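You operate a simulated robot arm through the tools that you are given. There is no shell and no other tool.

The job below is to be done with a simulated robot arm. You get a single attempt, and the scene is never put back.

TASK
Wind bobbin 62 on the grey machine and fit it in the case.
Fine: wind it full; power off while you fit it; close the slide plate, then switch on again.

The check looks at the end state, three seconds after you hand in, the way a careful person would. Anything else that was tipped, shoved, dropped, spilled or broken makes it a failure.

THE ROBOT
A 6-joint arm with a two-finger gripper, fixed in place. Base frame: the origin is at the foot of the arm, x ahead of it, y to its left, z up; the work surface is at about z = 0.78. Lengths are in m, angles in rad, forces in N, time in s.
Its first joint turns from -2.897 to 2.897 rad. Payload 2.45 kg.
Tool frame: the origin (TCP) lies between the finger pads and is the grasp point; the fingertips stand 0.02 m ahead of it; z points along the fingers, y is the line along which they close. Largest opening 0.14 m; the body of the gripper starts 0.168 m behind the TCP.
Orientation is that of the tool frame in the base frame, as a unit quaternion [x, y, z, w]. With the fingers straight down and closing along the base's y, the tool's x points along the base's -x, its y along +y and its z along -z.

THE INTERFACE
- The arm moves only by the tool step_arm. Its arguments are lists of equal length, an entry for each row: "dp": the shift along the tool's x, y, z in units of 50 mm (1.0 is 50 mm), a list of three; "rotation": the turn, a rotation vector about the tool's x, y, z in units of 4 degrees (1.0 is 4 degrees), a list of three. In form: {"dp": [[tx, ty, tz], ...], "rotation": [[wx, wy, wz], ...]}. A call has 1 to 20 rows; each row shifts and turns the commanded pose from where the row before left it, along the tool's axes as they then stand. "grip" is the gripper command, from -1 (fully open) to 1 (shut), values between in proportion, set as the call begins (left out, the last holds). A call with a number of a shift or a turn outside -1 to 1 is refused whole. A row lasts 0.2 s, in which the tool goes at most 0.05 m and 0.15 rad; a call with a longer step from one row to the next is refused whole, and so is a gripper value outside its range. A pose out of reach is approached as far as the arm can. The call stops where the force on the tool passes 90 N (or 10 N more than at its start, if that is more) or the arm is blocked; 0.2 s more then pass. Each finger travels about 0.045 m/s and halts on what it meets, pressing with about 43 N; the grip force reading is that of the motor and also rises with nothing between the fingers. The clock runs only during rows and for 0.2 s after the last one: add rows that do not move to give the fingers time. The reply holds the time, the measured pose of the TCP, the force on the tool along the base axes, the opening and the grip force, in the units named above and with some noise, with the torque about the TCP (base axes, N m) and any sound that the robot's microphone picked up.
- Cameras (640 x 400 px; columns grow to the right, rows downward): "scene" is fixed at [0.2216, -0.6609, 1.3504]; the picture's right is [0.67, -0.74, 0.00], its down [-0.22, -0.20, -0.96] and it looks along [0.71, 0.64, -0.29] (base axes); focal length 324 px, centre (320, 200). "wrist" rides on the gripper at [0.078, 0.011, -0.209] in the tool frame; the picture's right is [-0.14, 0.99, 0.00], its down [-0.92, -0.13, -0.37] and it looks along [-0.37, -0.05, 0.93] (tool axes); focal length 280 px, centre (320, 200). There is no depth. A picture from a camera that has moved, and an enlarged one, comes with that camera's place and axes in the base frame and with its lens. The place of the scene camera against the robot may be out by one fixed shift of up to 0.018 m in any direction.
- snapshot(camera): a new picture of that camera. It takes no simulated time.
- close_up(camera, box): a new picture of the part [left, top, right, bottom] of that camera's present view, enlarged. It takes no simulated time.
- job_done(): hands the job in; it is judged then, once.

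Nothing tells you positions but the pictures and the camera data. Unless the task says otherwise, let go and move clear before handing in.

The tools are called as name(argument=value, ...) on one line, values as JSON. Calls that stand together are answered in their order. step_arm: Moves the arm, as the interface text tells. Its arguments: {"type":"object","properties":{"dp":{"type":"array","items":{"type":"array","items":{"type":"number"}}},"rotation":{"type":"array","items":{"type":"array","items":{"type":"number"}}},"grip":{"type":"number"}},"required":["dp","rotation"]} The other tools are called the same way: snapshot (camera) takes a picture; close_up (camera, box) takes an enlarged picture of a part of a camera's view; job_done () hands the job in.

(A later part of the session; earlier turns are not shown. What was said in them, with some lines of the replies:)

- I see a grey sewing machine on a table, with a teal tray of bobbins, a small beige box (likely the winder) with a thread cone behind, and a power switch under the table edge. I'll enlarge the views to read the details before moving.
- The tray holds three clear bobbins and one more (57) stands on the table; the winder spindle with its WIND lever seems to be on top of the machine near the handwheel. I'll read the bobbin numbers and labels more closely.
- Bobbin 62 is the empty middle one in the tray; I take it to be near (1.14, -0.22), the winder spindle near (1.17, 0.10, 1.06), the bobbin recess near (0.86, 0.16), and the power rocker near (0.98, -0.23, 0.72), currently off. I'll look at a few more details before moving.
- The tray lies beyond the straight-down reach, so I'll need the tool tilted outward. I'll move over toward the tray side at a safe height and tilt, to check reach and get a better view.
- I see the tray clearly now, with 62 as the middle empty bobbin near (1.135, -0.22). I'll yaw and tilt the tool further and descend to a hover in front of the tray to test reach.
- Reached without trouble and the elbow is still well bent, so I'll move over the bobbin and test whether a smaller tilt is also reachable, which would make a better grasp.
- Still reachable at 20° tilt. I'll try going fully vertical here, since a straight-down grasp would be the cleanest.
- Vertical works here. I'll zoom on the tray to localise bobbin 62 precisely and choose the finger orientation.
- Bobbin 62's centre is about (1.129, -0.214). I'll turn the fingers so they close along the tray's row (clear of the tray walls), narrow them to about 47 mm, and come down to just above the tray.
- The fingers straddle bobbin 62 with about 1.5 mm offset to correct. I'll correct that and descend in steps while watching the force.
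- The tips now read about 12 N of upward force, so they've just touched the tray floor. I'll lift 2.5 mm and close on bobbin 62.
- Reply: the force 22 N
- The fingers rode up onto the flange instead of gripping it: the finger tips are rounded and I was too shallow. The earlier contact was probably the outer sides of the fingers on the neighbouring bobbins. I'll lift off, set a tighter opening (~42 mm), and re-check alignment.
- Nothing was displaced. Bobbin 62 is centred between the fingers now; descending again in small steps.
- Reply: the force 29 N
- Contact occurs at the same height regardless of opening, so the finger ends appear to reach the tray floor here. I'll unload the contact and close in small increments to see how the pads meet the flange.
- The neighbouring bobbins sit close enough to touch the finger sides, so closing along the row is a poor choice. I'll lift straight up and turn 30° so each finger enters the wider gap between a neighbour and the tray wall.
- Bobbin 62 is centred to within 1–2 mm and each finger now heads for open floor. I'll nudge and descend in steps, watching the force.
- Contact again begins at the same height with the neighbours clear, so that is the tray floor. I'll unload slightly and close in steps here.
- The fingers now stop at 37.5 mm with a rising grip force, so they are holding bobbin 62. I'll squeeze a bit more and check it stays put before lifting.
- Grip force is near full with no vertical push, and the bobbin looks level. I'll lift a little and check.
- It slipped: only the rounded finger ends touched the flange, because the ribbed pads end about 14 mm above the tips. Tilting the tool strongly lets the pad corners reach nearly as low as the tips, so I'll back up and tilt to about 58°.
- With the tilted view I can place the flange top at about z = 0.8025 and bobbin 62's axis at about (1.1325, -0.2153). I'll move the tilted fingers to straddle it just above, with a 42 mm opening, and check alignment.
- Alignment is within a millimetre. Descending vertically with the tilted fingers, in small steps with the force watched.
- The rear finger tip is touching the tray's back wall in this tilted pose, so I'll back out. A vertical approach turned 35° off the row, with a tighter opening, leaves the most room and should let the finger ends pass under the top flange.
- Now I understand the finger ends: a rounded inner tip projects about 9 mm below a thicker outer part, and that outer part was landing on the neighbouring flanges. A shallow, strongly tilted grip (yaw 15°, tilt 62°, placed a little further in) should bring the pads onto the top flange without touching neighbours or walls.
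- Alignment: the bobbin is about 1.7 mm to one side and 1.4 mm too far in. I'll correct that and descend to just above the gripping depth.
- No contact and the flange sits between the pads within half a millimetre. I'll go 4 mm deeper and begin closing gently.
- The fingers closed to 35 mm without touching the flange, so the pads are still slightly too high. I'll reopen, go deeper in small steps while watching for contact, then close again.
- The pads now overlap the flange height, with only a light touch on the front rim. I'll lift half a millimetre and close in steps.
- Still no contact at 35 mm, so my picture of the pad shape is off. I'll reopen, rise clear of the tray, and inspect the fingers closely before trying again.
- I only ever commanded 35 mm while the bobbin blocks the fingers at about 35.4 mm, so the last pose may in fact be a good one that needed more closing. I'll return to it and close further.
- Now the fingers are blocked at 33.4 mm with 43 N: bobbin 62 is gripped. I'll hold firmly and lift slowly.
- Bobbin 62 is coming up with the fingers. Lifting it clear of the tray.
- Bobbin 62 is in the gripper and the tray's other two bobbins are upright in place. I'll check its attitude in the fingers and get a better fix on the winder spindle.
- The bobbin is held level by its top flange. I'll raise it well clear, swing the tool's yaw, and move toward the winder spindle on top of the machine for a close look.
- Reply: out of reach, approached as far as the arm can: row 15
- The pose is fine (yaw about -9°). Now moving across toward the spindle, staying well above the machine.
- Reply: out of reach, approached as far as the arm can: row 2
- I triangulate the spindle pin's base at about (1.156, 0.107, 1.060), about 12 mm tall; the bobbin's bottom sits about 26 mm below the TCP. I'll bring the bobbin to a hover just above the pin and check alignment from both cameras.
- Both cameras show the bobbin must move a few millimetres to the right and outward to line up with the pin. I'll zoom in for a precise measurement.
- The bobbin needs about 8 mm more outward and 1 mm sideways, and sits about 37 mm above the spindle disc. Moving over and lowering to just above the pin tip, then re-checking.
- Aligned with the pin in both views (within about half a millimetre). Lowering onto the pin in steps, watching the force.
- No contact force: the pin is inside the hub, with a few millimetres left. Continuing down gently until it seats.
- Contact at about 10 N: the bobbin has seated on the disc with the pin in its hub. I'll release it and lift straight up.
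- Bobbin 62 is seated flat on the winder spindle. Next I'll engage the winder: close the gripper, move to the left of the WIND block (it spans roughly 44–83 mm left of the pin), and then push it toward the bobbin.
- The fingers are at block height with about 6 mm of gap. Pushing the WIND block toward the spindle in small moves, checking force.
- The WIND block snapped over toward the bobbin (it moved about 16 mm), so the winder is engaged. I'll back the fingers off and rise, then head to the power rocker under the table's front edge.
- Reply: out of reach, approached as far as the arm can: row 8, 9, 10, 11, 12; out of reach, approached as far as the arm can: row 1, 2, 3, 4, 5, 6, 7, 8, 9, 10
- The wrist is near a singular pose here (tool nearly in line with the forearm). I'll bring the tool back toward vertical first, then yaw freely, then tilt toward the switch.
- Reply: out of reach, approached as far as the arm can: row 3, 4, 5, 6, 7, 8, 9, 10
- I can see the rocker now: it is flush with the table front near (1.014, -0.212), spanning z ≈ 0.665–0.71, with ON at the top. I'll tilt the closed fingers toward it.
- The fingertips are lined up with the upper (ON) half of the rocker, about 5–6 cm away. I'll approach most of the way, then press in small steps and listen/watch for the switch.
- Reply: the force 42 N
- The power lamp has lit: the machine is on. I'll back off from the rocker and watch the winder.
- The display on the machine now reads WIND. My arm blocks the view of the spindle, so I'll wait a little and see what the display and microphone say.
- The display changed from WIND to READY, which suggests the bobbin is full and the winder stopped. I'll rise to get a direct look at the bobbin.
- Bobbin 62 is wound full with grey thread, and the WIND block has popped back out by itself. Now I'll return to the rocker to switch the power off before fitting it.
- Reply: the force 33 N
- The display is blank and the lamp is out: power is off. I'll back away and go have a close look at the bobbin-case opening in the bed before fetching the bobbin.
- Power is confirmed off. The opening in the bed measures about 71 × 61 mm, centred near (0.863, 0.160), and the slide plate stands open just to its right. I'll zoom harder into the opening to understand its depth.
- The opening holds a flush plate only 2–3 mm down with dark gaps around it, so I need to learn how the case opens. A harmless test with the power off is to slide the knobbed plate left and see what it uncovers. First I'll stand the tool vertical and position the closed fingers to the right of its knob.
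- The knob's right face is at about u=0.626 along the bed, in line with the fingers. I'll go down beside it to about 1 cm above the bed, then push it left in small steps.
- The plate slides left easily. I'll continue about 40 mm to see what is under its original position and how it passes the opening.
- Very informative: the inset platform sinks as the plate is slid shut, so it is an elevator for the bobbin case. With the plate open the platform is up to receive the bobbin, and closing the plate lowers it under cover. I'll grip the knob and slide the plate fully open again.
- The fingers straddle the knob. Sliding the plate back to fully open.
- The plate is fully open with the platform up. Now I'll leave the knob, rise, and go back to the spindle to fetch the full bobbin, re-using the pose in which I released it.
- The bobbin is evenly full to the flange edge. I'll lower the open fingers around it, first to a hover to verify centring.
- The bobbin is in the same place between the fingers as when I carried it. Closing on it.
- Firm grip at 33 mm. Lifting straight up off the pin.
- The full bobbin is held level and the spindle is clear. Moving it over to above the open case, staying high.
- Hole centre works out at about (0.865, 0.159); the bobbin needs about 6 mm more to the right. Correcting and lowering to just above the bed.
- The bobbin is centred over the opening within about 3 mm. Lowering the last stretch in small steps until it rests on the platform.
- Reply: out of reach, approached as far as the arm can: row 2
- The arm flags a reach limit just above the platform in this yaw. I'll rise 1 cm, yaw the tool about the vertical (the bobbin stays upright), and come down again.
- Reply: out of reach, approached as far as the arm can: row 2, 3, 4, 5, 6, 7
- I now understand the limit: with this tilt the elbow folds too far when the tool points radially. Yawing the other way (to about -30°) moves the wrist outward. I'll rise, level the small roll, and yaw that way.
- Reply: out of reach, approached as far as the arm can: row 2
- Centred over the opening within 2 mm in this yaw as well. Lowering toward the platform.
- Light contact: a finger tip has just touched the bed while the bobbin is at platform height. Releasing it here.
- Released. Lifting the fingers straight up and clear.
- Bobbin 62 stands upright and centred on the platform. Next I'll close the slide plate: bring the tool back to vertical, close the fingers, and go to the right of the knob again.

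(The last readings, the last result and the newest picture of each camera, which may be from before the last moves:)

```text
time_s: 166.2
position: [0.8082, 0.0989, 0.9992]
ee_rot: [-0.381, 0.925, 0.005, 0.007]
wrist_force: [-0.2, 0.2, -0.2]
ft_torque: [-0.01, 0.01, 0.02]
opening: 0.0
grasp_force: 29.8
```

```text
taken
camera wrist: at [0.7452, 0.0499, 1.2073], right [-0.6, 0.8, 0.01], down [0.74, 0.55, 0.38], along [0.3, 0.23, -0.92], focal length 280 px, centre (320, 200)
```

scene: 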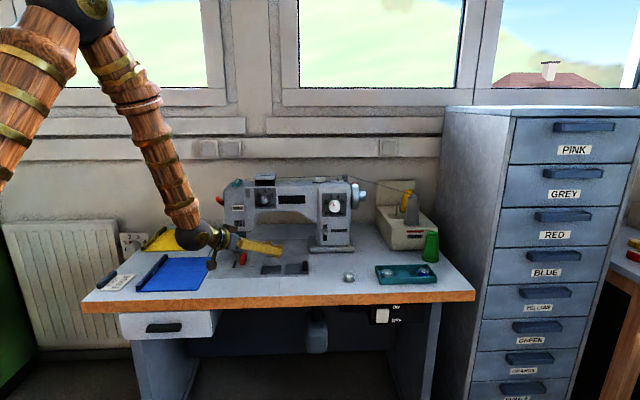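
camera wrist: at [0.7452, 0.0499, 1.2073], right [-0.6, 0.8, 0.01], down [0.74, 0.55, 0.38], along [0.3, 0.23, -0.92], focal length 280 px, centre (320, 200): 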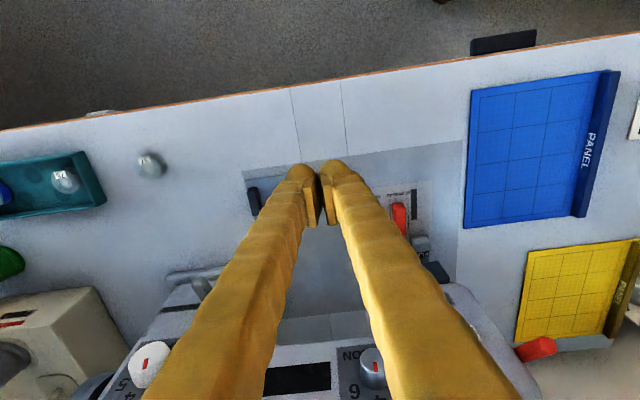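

step_arm(dp=[[-0.318, -0.75, 0.278], [-0.318, -0.75, 0.278], [-0.318, -0.75, 0.278], [-0.318, -0.75, 0.278], [-0.318, -0.75, 0.278], [0, 0, 0.74], [0, 0, 0.74], [0, 0, 0.74], [0, 0, 0]], rotation=[[0, 0, 0], [0, 0, 0], [0, 0, 0], [0, 0, 0], [0, 0, 0], [0, 0, 0], [0, 0, 0], [0, 0, 0], [0, 0, 0]])

close_up(camera="scene", box=[250, 225, 346, 285])

close_up(camera="wrist", box=[300, 80, 620, 220])

```text
time_s: 168.2
position: [0.9988, 0.0247, 0.8172]
ee_rot: [-0.38, 0.925, 0.004, 0.006]
wrist_force: [-0.3, 0.6, 0.0]
ft_torque: [0.03, 0.0, 0.02]
opening: 0.0
grasp_force: 29.1
```

```text
6.67 times, centred on (298, 255) of scene
camera zoom: at [0.2216, -0.6609, 1.3504], right [0.67, -0.74, 0.0], down [-0.22, -0.2, -0.96], along [0.71, 0.64, -0.29], focal length 2157 px, centre (467, -167)
```

zoom: 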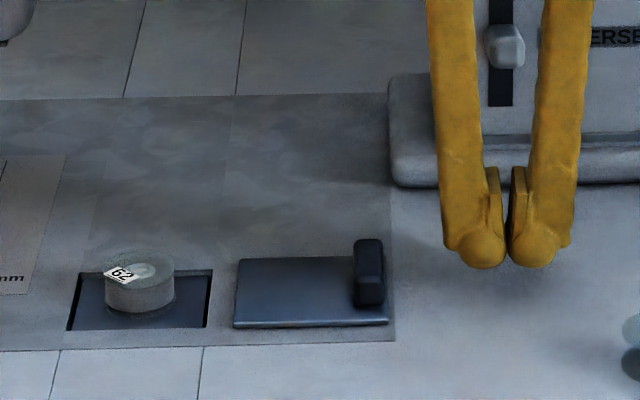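

```text
2.00 times, centred on (460, 150) of wrist
camera zoom: at [0.9357, -0.0249, 1.0264], right [-0.6, 0.8, 0.01], down [0.74, 0.55, 0.38], along [0.3, 0.23, -0.92], focal length 561 px, centre (40, 300)
```

zoom: 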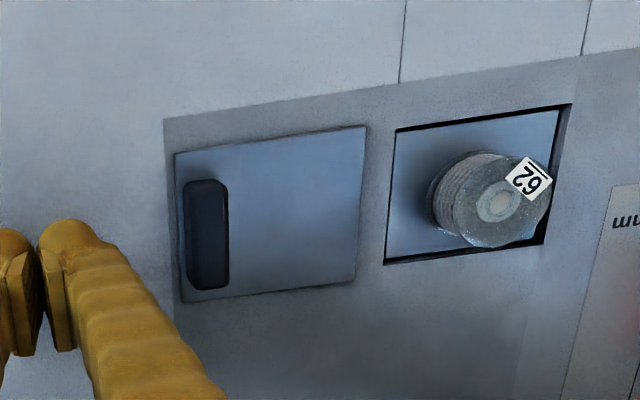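

Bobbin centred, plate open, fingers to the right of the knob. Pushing the plate left slowly, checking that the platform carries the bobbin down ahead of it.

step_arm(dp=[[0, 0.2, 0], [0, 0.2, 0], [0, 0.2, 0], [0, 0.1, 0], [0, 0.1, 0], [0, 0.1, 0], [0, 0, 0]], rotation=[[0, 0, 0], [0, 0, 0], [0, 0, 0], [0, 0, 0], [0, 0, 0], [0, 0, 0], [0, 0, 0]])

close_up(camera="scene", box=[250, 225, 346, 285])

close_up(camera="wrist", box=[300, 80, 560, 200])

```text
time_s: 169.8
position: [0.9674, 0.0567, 0.8193]
ee_rot: [-0.379, 0.925, 0.005, 0.007]
wrist_force: [-1.1, -0.4, 0.9]
ft_torque: [-0.03, 0.01, -0.01]
opening: 0.0
grasp_force: 29.5
```

```text
6.67 times, centred on (298, 255) of scene
camera zoom: at [0.2216, -0.6609, 1.3504], right [0.67, -0.74, 0.0], down [-0.22, -0.2, -0.96], along [0.71, 0.64, -0.29], focal length 2157 px, centre (467, -167)
```

zoom: 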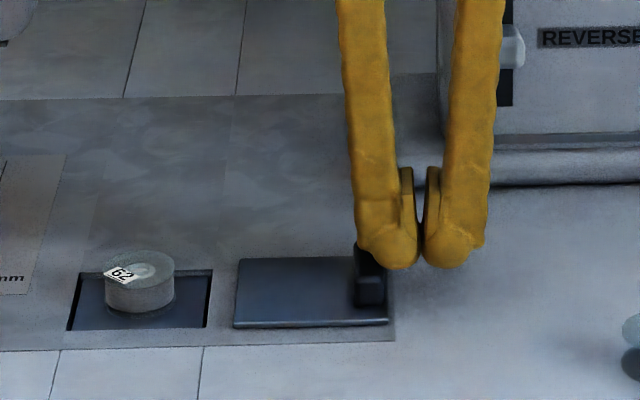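

```text
2.46 times, centred on (430, 140) of wrist
camera zoom: at [0.9034, 0.0069, 1.0276], right [-0.6, 0.8, 0.01], down [0.74, 0.55, 0.38], along [0.3, 0.23, -0.92], focal length 690 px, centre (49, 348)
```

zoom: 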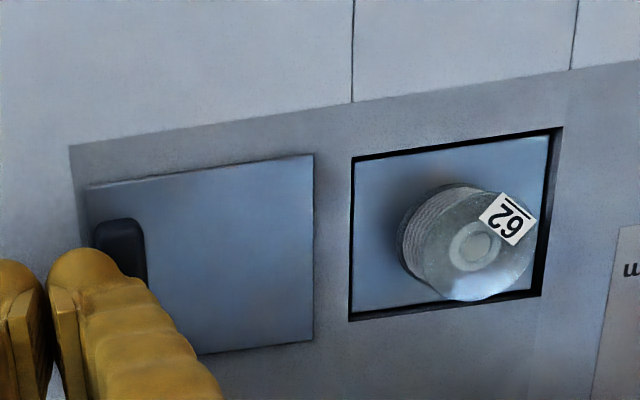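

step_arm(dp=[[0, 0.1, 0], [0, 0.1, 0], [0, 0.1, 0], [0, 0, 0]], rotation=[[0, 0, 0], [0, 0, 0], [0, 0, 0], [0, 0, 0]])

close_up(camera="scene", box=[250, 225, 346, 285])

close_up(camera="wrist", box=[300, 80, 560, 200])

```text
time_s: 170.8
position: [0.9571, 0.0675, 0.8189]
ee_rot: [-0.38, 0.925, 0.005, 0.006]
wrist_force: [0.7, 1.0, -0.2]
ft_torque: [0.0, 0.04, -0.03]
opening: 0.0001
grasp_force: 29.0
```

```text
6.67 times, centred on (298, 255) of scene
camera zoom: at [0.2216, -0.6609, 1.3504], right [0.67, -0.74, 0.0], down [-0.22, -0.2, -0.96], along [0.71, 0.64, -0.29], focal length 2157 px, centre (467, -167)
```

zoom: 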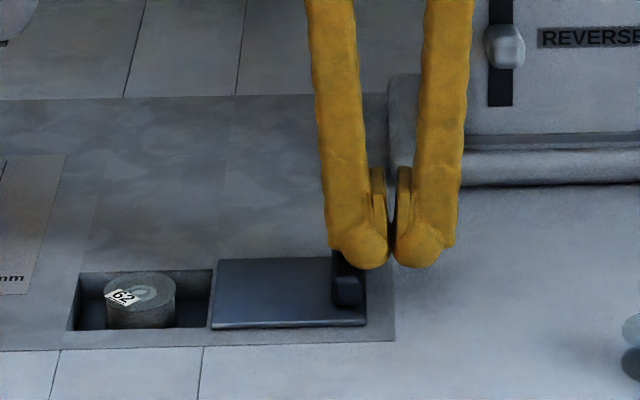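

```text
2.46 times, centred on (430, 140) of wrist
camera zoom: at [0.8925, 0.0179, 1.0282], right [-0.6, 0.8, 0.01], down [0.74, 0.55, 0.38], along [0.3, 0.23, -0.92], focal length 690 px, centre (49, 348)
```

zoom: 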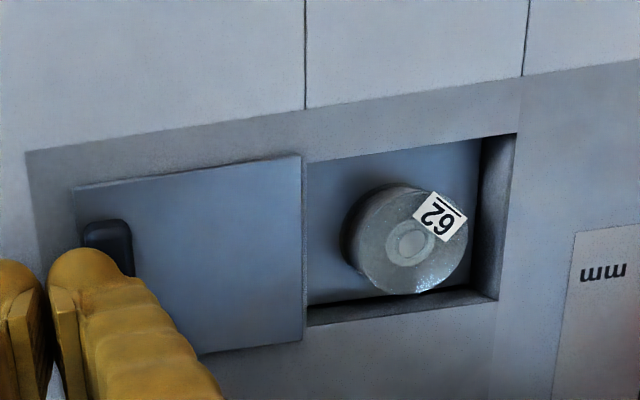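

The platform is sinking with the bobbin as intended. Continuing to close the plate.

step_arm(dp=[[0, 0.1, 0], [0, 0.1, 0], [0, 0, 0]], rotation=[[0, 0, 0], [0, 0, 0], [0, 0, 0]])

close_up(camera="scene", box=[250, 225, 346, 285])

close_up(camera="wrist", box=[300, 80, 560, 200])

```text
time_s: 171.6
position: [0.9498, 0.0747, 0.8188]
ee_rot: [-0.379, 0.925, 0.006, 0.007]
wrist_force: [-0.8, -0.6, 1.0]
ft_torque: [0.0, 0.02, 0.03]
opening: 0.0001
grasp_force: 29.7
```

```text
6.67 times, centred on (298, 255) of scene
camera zoom: at [0.2216, -0.6609, 1.3504], right [0.67, -0.74, 0.0], down [-0.22, -0.2, -0.96], along [0.71, 0.64, -0.29], focal length 2157 px, centre (467, -167)
```

zoom: 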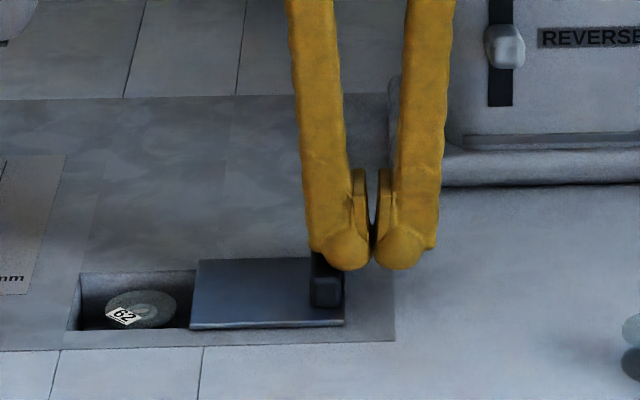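

```text
2.46 times, centred on (430, 140) of wrist
camera zoom: at [0.8858, 0.0251, 1.0273], right [-0.6, 0.8, 0.01], down [0.74, 0.55, 0.38], along [0.3, 0.23, -0.92], focal length 690 px, centre (49, 348)
```

zoom: 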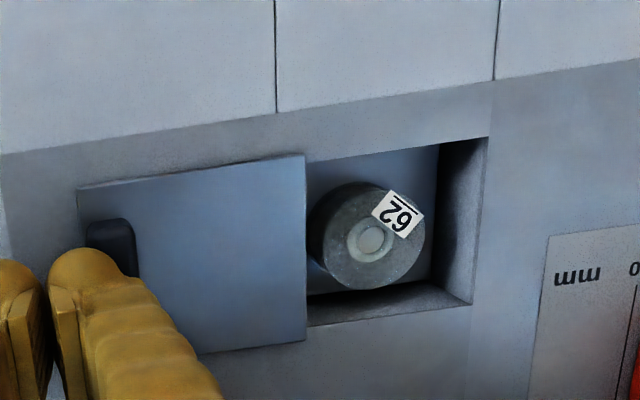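

The bobbin has sunk below the bed surface ahead of the plate edge. Continuing.

step_arm(dp=[[0, 0.16, 0], [0, 0.16, 0], [0, 0.16, 0], [0, 0.16, 0], [0, 0.16, 0], [0, 0, 0]], rotation=[[0, 0, 0], [0, 0, 0], [0, 0, 0], [0, 0, 0], [0, 0, 0], [0, 0, 0]])

close_up(camera="scene", box=[240, 225, 336, 285])

close_up(camera="wrist", box=[300, 80, 560, 200])

```text
time_s: 173.0
position: [0.9206, 0.1033, 0.8173]
ee_rot: [-0.379, 0.925, 0.006, 0.006]
wrist_force: [-0.3, 1.1, 0.0]
ft_torque: [-0.02, -0.01, 0.02]
opening: 0.0
grasp_force: 29.2
```

```text
6.67 times, centred on (288, 255) of scene
camera zoom: at [0.2216, -0.6609, 1.3504], right [0.67, -0.74, 0.0], down [-0.22, -0.2, -0.96], along [0.71, 0.64, -0.29], focal length 2157 px, centre (533, -167)
```

zoom: 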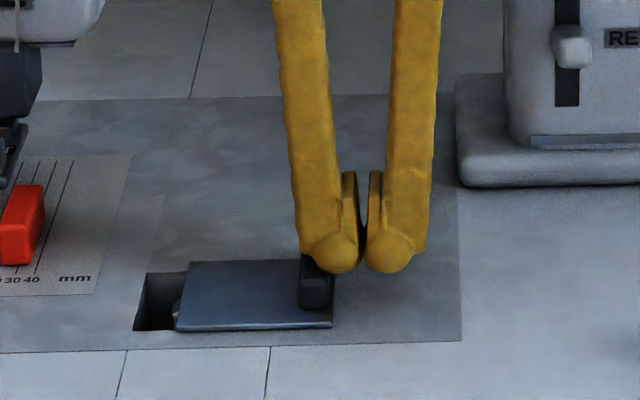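

```text
2.46 times, centred on (430, 140) of wrist
camera zoom: at [0.8577, 0.0537, 1.0266], right [-0.6, 0.8, 0.01], down [0.74, 0.55, 0.38], along [0.3, 0.23, -0.92], focal length 690 px, centre (49, 348)
```

zoom: 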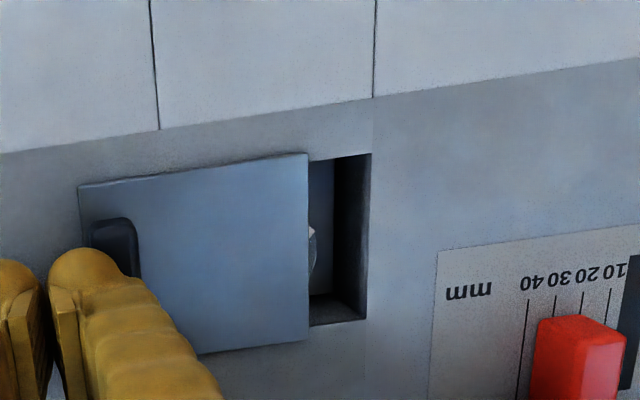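

step_arm(dp=[[0, 0.16, 0], [0, 0.16, 0], [0, 0.1, 0], [0, 0, 0]], rotation=[[0, 0, 0], [0, 0, 0], [0, 0, 0], [0, 0, 0]])

close_up(camera="wrist", box=[300, 80, 560, 200])

close_up(camera="scene", box=[240, 225, 336, 285])

```text
time_s: 174.0
position: [0.906, 0.1178, 0.8177]
ee_rot: [-0.379, 0.925, 0.005, 0.007]
wrist_force: [-0.3, 0.3, 1.0]
ft_torque: [-0.01, 0.01, -0.03]
opening: 0.0
grasp_force: 29.8
```

```text
2.46 times, centred on (430, 140) of wrist
camera zoom: at [0.8425, 0.0683, 1.0264], right [-0.6, 0.8, 0.01], down [0.74, 0.55, 0.38], along [0.3, 0.23, -0.92], focal length 690 px, centre (49, 348)
```

zoom: 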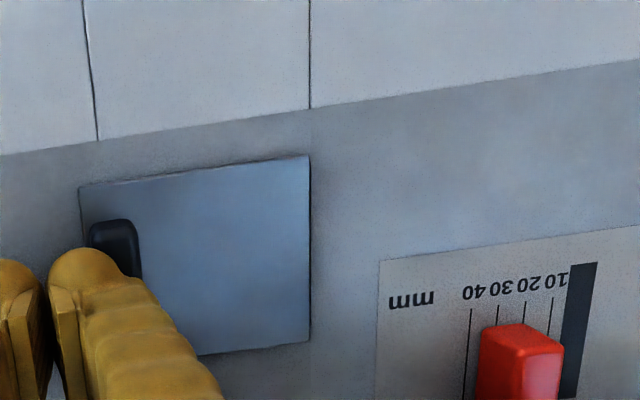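

```text
6.67 times, centred on (288, 255) of scene
camera zoom: at [0.2216, -0.6609, 1.3504], right [0.67, -0.74, 0.0], down [-0.22, -0.2, -0.96], along [0.71, 0.64, -0.29], focal length 2157 px, centre (533, -167)
```

zoom: 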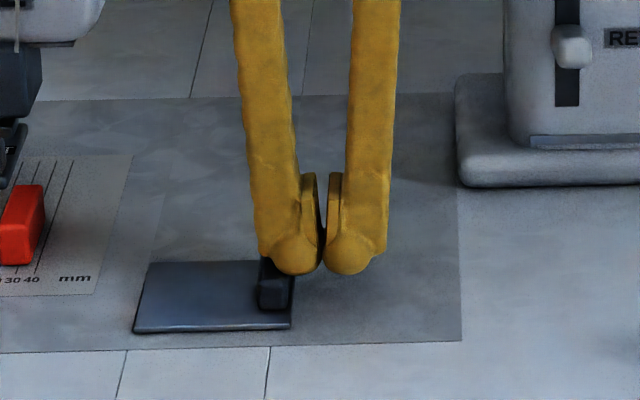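

The opening is covered. I'll push gently on until the plate meets its end stop.

step_arm(dp=[[0, 0.08, 0], [0, 0.04, 0], [0, 0, 0]], rotation=[[0, 0, 0], [0, 0, 0], [0, 0, 0]])

close_up(camera="scene", box=[240, 225, 336, 285])

```text
time_s: 174.8
position: [0.902, 0.1228, 0.8186]
ee_rot: [-0.38, 0.925, 0.005, 0.006]
wrist_force: [0.0, -0.6, 0.0]
ft_torque: [0.01, 0.03, -0.01]
opening: 0.0
grasp_force: 29.5
```

```text
6.67 times, centred on (288, 255) of scene
camera zoom: at [0.2216, -0.6609, 1.3504], right [0.67, -0.74, 0.0], down [-0.22, -0.2, -0.96], along [0.71, 0.64, -0.29], focal length 2157 px, centre (533, -167)
```

zoom: 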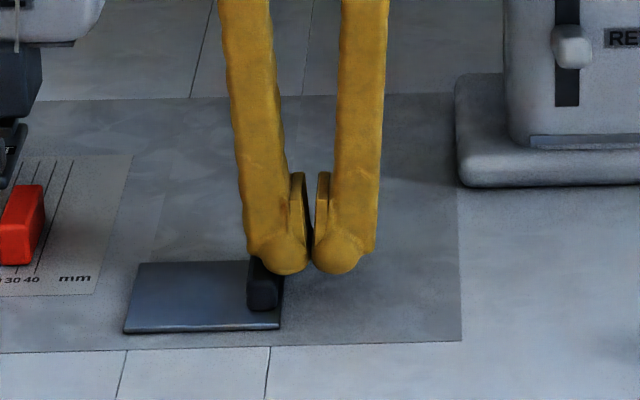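

step_arm(dp=[[0, 0.04, 0], [0, 0, 0]], rotation=[[0, 0, 0], [0, 0, 0]])

step_arm(dp=[[0, 0.04, 0], [0, 0, 0]], rotation=[[0, 0, 0], [0, 0, 0]])

close_up(camera="scene", box=[240, 225, 336, 285])

```text
time_s: 175.4
position: [0.9002, 0.1235, 0.8192]
ee_rot: [-0.379, 0.925, 0.005, 0.008]
wrist_force: [5.8, -4.7, 4.6]
ft_torque: [-0.05, -0.01, 0.06]
opening: 0.0002
grasp_force: 29.2
```

```text
time_s: 176.0
position: [0.9009, 0.125, 0.8195]
ee_rot: [-0.379, 0.925, 0.005, 0.007]
wrist_force: [11.9, -14.7, 15.9]
ft_torque: [-0.18, 0.03, 0.18]
opening: 0.0
grasp_force: 29.4
```

```text
6.67 times, centred on (288, 255) of scene
camera zoom: at [0.2216, -0.6609, 1.3504], right [0.67, -0.74, 0.0], down [-0.22, -0.2, -0.96], along [0.71, 0.64, -0.29], focal length 2157 px, centre (533, -167)
```

zoom: 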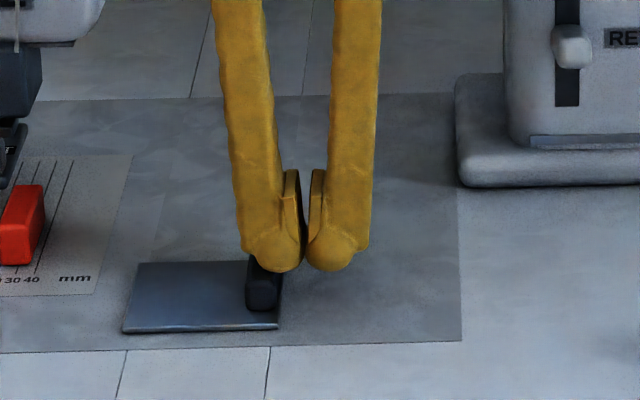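

The plate is firmly against its stop, fully closed. I'll back off, rise, and return to the power rocker to switch on.

step_arm(dp=[[0, -0.3, 0], [0, -0.2, -0.3], [0, 0, -0.9], [0, 0, -0.9], [0, 0, -0.9], [0, 0, -0.9], [0, 0, -0.9], [0, 0, -0.6], [0.8, -0.36, 0], [0.8, -0.36, 0], [0.8, -0.36, 0], [0.8, -0.36, 0], [0.8, -0.36, 0], [0.8, -0.36, 0], [0.8, -0.36, 0], [0, 0, 0]], rotation=[[0, 0, 0], [0, 0, 0], [0, 0, 0], [0, 0, 0], [0, 0, 0], [0, 0, 0], [0, 0, 0], [0, 0, 0], [0, 0, 0], [0, 0, 0], [0, 0, 0], [0, 0, 0], [0, 0, 0], [0, 0, 0], [0, 0, 0], [0, 0, 0]])

snapshot(camera="scene")

close_up(camera="scene", box=[230, 235, 330, 290])

```text
time_s: 179.4
position: [0.8054, -0.1817, 1.0831]
ee_rot: [-0.38, 0.925, 0.005, 0.006]
wrist_force: [-0.1, 0.0, 0.2]
ft_torque: [0.01, -0.02, 0.02]
opening: 0.0
grasp_force: 29.4
```

```text
taken
```

scene: 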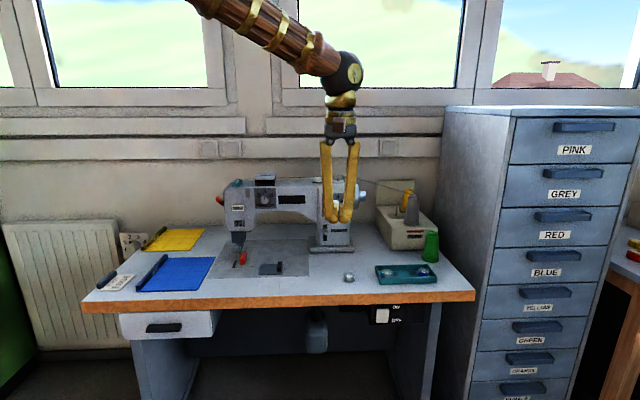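

```text
6.40 times, centred on (280, 262) of scene
camera zoom: at [0.2216, -0.6609, 1.3504], right [0.67, -0.74, 0.0], down [-0.22, -0.2, -0.96], along [0.71, 0.64, -0.29], focal length 2071 px, centre (576, -200)
```

zoom: 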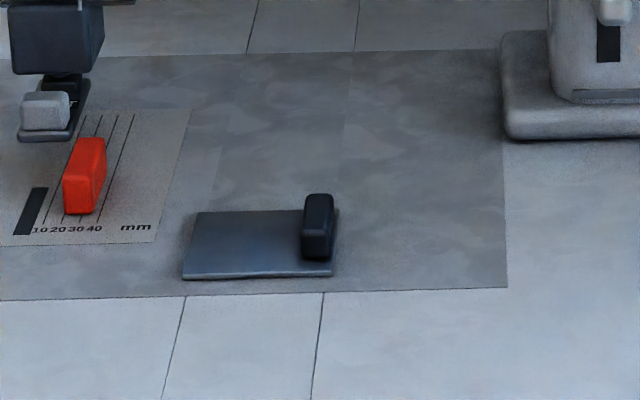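

The slide plate is closed. Tilting toward the switch again.

step_arm(dp=[[0, 0, 0], [0, 0, 0], [0, 0, 0], [0, 0, 0], [0, 0, 0], [0, 0, 0], [0, 0, 0], [0, 0, 0], [0, 0, 0], [0, 0, 0], [0, 0, 0], [0, 0, 0], [0, 0, 0], [0, 0, 0], [0, 0, 0], [0, 0, 0], [0, 0, 0], [0, 0, 0], [0, 0, 0]], rotation=[[0, -0.953, 0], [0, -0.953, 0], [0, -0.953, 0], [0, -0.953, 0], [0, -0.953, 0], [0, -0.953, 0], [0, -0.953, 0], [0, -0.953, 0], [0, -0.953, 0], [0, -0.953, 0], [0, -0.953, 0], [0, -0.953, 0], [0, -0.953, 0], [0, -0.953, 0], [0, -0.953, 0], [0, -0.953, 0], [0, -0.953, 0], [0, -0.953, 0], [0, 0, 0]])

```text
time_s: 183.4
position: [0.8029, -0.1828, 1.084]
ee_rot: [-0.311, 0.76, 0.219, 0.527]
wrist_force: [-1.2, -0.3, 0.0]
ft_torque: [0.0, -0.05, 0.02]
opening: 0.0
grasp_force: 29.3
```

step_arm(dp=[[0.625, -0.339, 0.335], [0.625, -0.339, 0.335], [0.625, -0.339, 0.335], [0.625, -0.339, 0.335], [0.625, -0.339, 0.335], [0.625, -0.339, 0.335], [0.625, -0.339, 0.335], [0.625, -0.339, 0.335], [0.625, -0.339, 0.335], [0.625, -0.339, 0.335], [0, 0, 0]], rotation=[[0, 0, 0], [0, 0, 0], [0, 0, 0], [0, 0, 0], [0, 0, 0], [0, 0, 0], [0, 0, 0], [0, 0, 0], [0, 0, 0], [0, 0, 0], [0, 0, 0]])

close_up(camera="wrist", box=[200, 90, 400, 215])

```text
time_s: 185.8
position: [0.9569, -0.2681, 0.7306]
ee_rot: [-0.311, 0.76, 0.219, 0.527]
wrist_force: [0.8, -0.5, -0.5]
ft_torque: [-0.02, -0.04, -0.03]
opening: 0.0002
grasp_force: 29.4
```

```text
3.20 times, centred on (300, 152) of wrist
camera zoom: at [0.7911, -0.4176, 0.7321], right [-0.66, 0.74, 0.13], down [0.08, -0.11, 0.99], along [0.75, 0.67, 0.02], focal length 897 px, centre (384, 352)
```

zoom: 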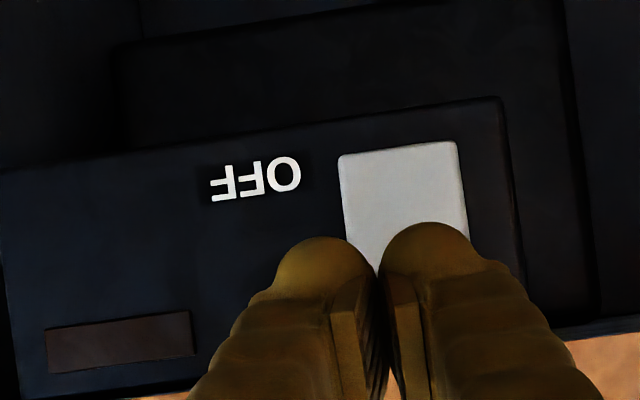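

Lined up with the ON half as before (lamp currently dark). Pressing.

step_arm(dp=[[0, -0.04, 0.4], [0, -0.04, 0.36], [0, 0, 0.08], [0, 0, 0]], rotation=[[0, 0, 0], [0, 0, 0], [0, 0, 0], [0, 0, 0]])

step_arm(dp=[[0, 0, 0.08], [0, 0, 0]], rotation=[[0, 0, 0], [0, 0, 0]])

close_up(camera="wrist", box=[180, 90, 400, 240])

```text
time_s: 186.8
position: [0.9876, -0.2431, 0.7165]
ee_rot: [-0.31, 0.761, 0.218, 0.527]
wrist_force: [0.1, -0.2, -0.1]
ft_torque: [0.03, 0.06, 0.0]
opening: 0.0
grasp_force: 29.4
```

```text
time_s: 187.4
position: [0.9897, -0.2423, 0.7162]
ee_rot: [-0.311, 0.761, 0.218, 0.526]
wrist_force: [-0.5, -1.8, -0.1]
ft_torque: [0.05, -0.04, -0.01]
opening: 0.0001
grasp_force: 29.7
```

```text
2.67 times, centred on (290, 165) of wrist
camera zoom: at [0.8248, -0.39, 0.7164], right [-0.66, 0.74, 0.13], down [0.08, -0.11, 0.99], along [0.75, 0.67, 0.02], focal length 748 px, centre (400, 293)
```

zoom: 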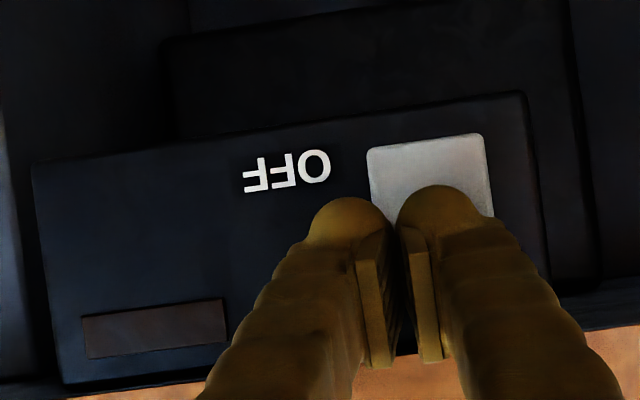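

step_arm(dp=[[0, 0, 0.08], [0, 0, 0]], rotation=[[0, 0, 0], [0, 0, 0]])

step_arm(dp=[[0, 0, 0.06], [0, 0, 0]], rotation=[[0, 0, 0], [0, 0, 0]])

close_up(camera="wrist", box=[180, 90, 400, 240])

```text
time_s: 188.0
position: [0.9921, -0.2392, 0.7142]
ee_rot: [-0.312, 0.76, 0.219, 0.527]
wrist_force: [-0.7, -0.2, 0.1]
ft_torque: [0.01, -0.02, -0.02]
opening: 0.0
grasp_force: 29.8
```

```text
time_s: 188.6
position: [0.9933, -0.2366, 0.7146]
ee_rot: [-0.311, 0.76, 0.219, 0.527]
wrist_force: [-24.4, -12.2, 9.1]
ft_torque: [0.3, -0.22, 0.43]
opening: 0.0059
grasp_force: 29.6
```

```text
2.67 times, centred on (290, 165) of wrist
camera zoom: at [0.8293, -0.386, 0.7143], right [-0.66, 0.74, 0.13], down [0.08, -0.11, 0.99], along [0.75, 0.67, 0.02], focal length 748 px, centre (400, 293)
```

zoom: 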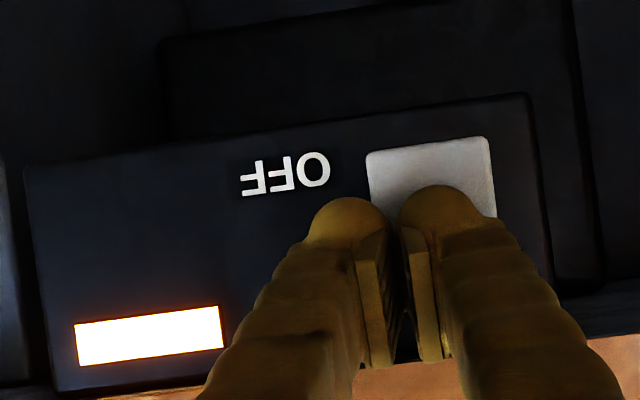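

The lamp is lit again: power is on. I'll back away from the switch and rise clear, then check the whole scene and display.

step_arm(dp=[[0, 0, -0.4], [0, 0, -0.6], [0, 0, -0.6], [-0.625, 0.339, -0.335], [-0.625, 0.339, -0.335], [-0.625, 0.339, -0.335], [-0.625, 0.339, -0.335], [-0.625, 0.339, -0.335], [-0.625, 0.339, -0.335], [-0.625, 0.339, -0.335], [-0.625, 0.339, -0.335], [-0.625, 0.339, -0.335], [0, 0, 0]], rotation=[[0, 0, 0], [0, 0, 0], [0, 0, 0], [0, 0, 0], [0, 0, 0], [0, 0, 0], [0, 0, 0], [0, 0, 0], [0, 0, 0], [0, 0, 0], [0, 0, 0], [0, 0, 0], [0, 0, 0]])

snapshot(camera="scene")

snapshot(camera="wrist")

```text
time_s: 191.4
position: [0.8034, -0.2128, 1.0588]
ee_rot: [-0.31, 0.76, 0.218, 0.527]
wrist_force: [-0.4, -0.7, 0.0]
ft_torque: [0.0, 0.04, 0.04]
opening: 0.0001
grasp_force: 29.8
```

```text
taken
```

scene: 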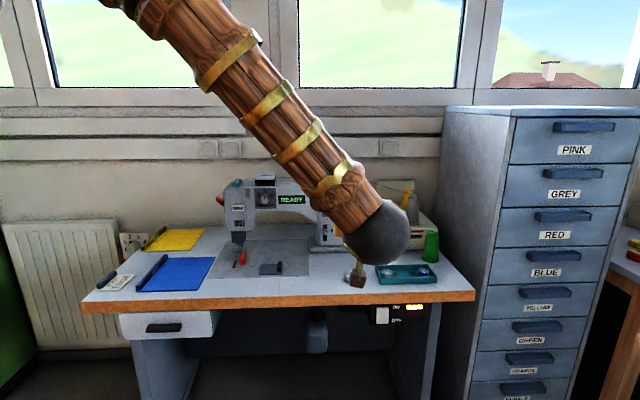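

```text
taken
camera wrist: at [0.6381, -0.361, 1.0594], right [-0.66, 0.74, 0.13], down [0.08, -0.11, 0.99], along [0.75, 0.67, 0.02], focal length 280 px, centre (320, 200)
```

wrist: 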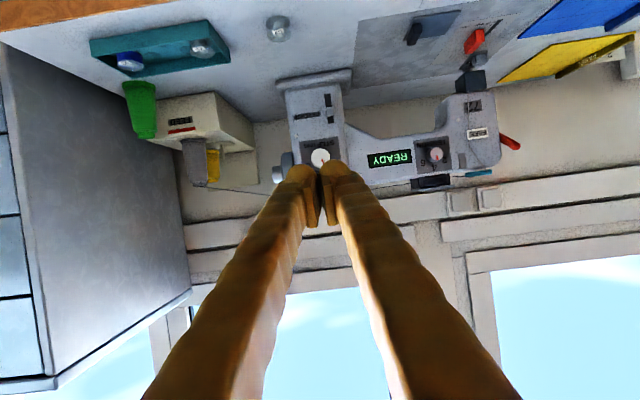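

Display reads READY, lamp on, slide plate closed. I'll compare the tray and other items with how they looked at the start.

close_up(camera="scene", box=[370, 258, 442, 303])

close_up(camera="wrist", box=[80, 10, 300, 150])

close_up(camera="wrist", box=[330, 0, 530, 125])

```text
8.89 times, centred on (406, 280) of scene
camera zoom: at [0.2216, -0.6609, 1.3504], right [0.67, -0.74, 0.0], down [-0.22, -0.2, -0.96], along [0.71, 0.64, -0.29], focal length 2877 px, centre (-444, -516)
```

zoom: 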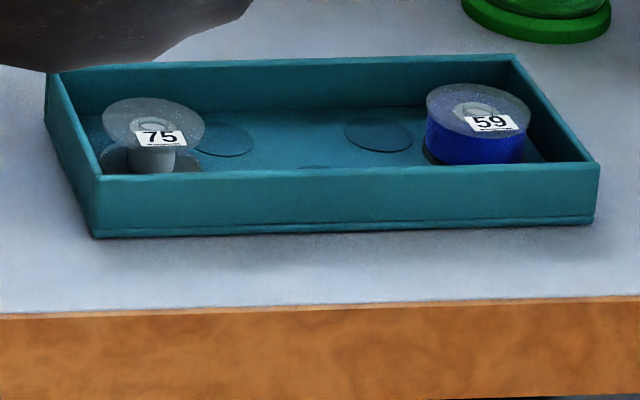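

```text
2.86 times, centred on (190, 80) of wrist
camera zoom: at [0.6381, -0.361, 1.0594], right [-0.66, 0.74, 0.13], down [0.08, -0.11, 0.99], along [0.75, 0.67, 0.02], focal length 801 px, centre (691, 543)
```

zoom: 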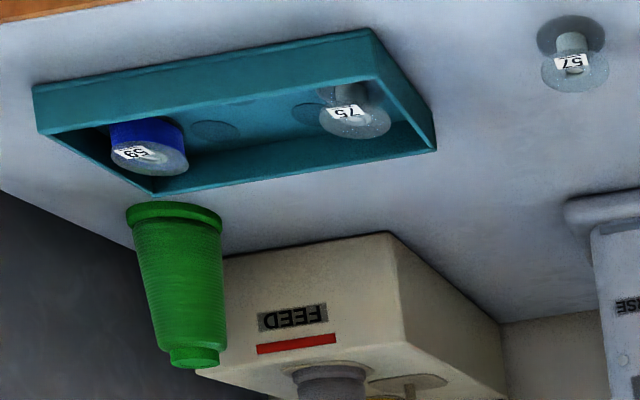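

```text
3.20 times, centred on (430, 62) of wrist
camera zoom: at [0.6381, -0.361, 1.0594], right [-0.66, 0.74, 0.13], down [0.08, -0.11, 0.99], along [0.75, 0.67, 0.02], focal length 897 px, centre (-32, 640)
```

zoom: 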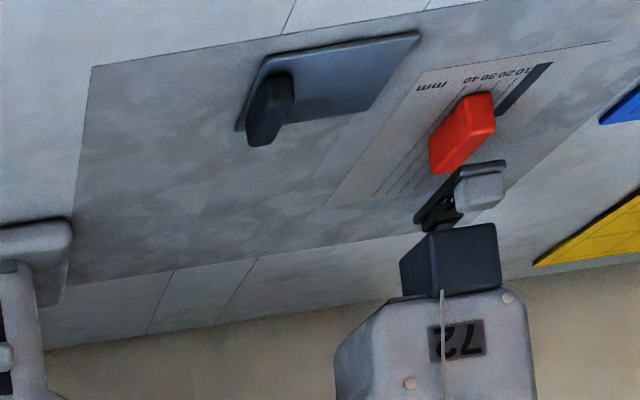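

Tray, neighbours and guide are as they were at the start (within about a millimetre). I'll lift the arm a bit further away for one last look at the machine top, then hand in.

step_arm(dp=[[-0.8, 0.2, -0.4], [-0.8, 0.2, -0.4], [-0.8, 0.2, -0.4], [-0.8, 0.2, -0.4], [0, 0, 0], [0, 0, 0]], rotation=[[0, 0, 0], [0, 0, 0], [0, 0, 0], [0, 0, 0], [0, 0, 0], [0, 0, 0]], grip=0.0)

snapshot(camera="scene")

close_up(camera="scene", box=[200, 160, 360, 290])

snapshot(camera="wrist")

```text
time_s: 192.8
position: [0.762, -0.1972, 1.2377]
ee_rot: [-0.311, 0.761, 0.218, 0.527]
wrist_force: [0.4, -1.4, 0.1]
ft_torque: [0.01, 0.02, 0.01]
opening: 0.0699
grasp_force: 0.0
```

```text
taken
```

scene: 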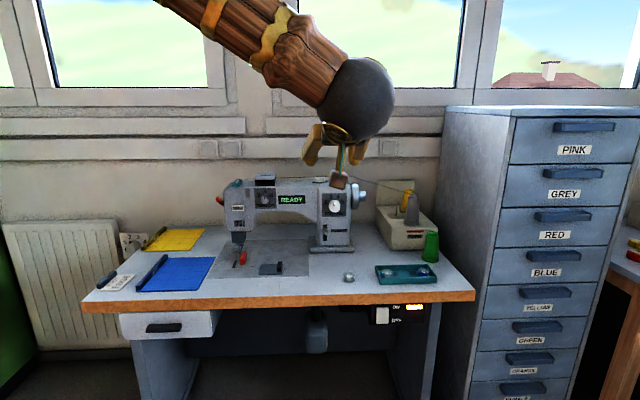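

```text
3.08 times, centred on (280, 225) of scene
camera zoom: at [0.2216, -0.6609, 1.3504], right [0.67, -0.74, 0.0], down [-0.22, -0.2, -0.96], along [0.71, 0.64, -0.29], focal length 996 px, centre (443, 123)
```

zoom: 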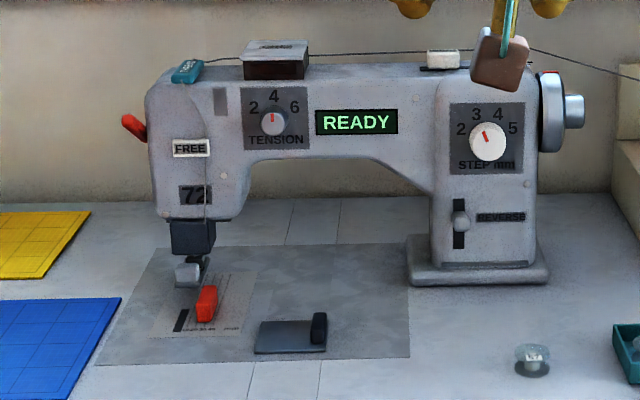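

```text
taken
camera wrist: at [0.5977, -0.3466, 1.2381], right [-0.66, 0.74, 0.13], down [0.08, -0.11, 0.99], along [0.75, 0.67, 0.02], focal length 280 px, centre (320, 200)
```

wrist: 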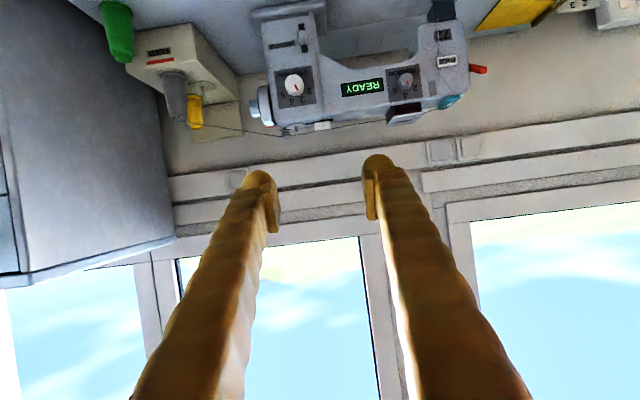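

Bobbin 62 is wound full and sits in the case under the closed slide plate. The power is back on (lamp lit, display READY), the WIND block is out, and the dials, tray and panels look undisturbed. The arm is empty and clear of everything, so I'm handing in.

job_done()

```text
The job is handed in.
```

Bobbin 62 is wound full with grey thread and sits in the case of the grey machine, under the closed slide plate. The job is handed in.

- **Winding:** I pushed the WIND block in and switched on. The machine stopped by itself, the display went from WIND to READY and the block popped back out.
- **Fitting:** I switched the power off before opening the case, placing the bobbin and closing the plate.
- **Slide plate:** While the power was off I slid it partly shut and open again once, to see how the case worked. With the bobbin in place I closed it against its stop.
- **Power:** It is on again, with the lamp lit and the display on READY.

**Tray:** Getting 62 out took several tries, and the fingers brushed the two bobbins beside it, 75 and 59. Both are still upright and within about a millimetre of where they started.

Nothing else I could see in the camera views had moved. The gripper is empty and the arm is clear of the table.
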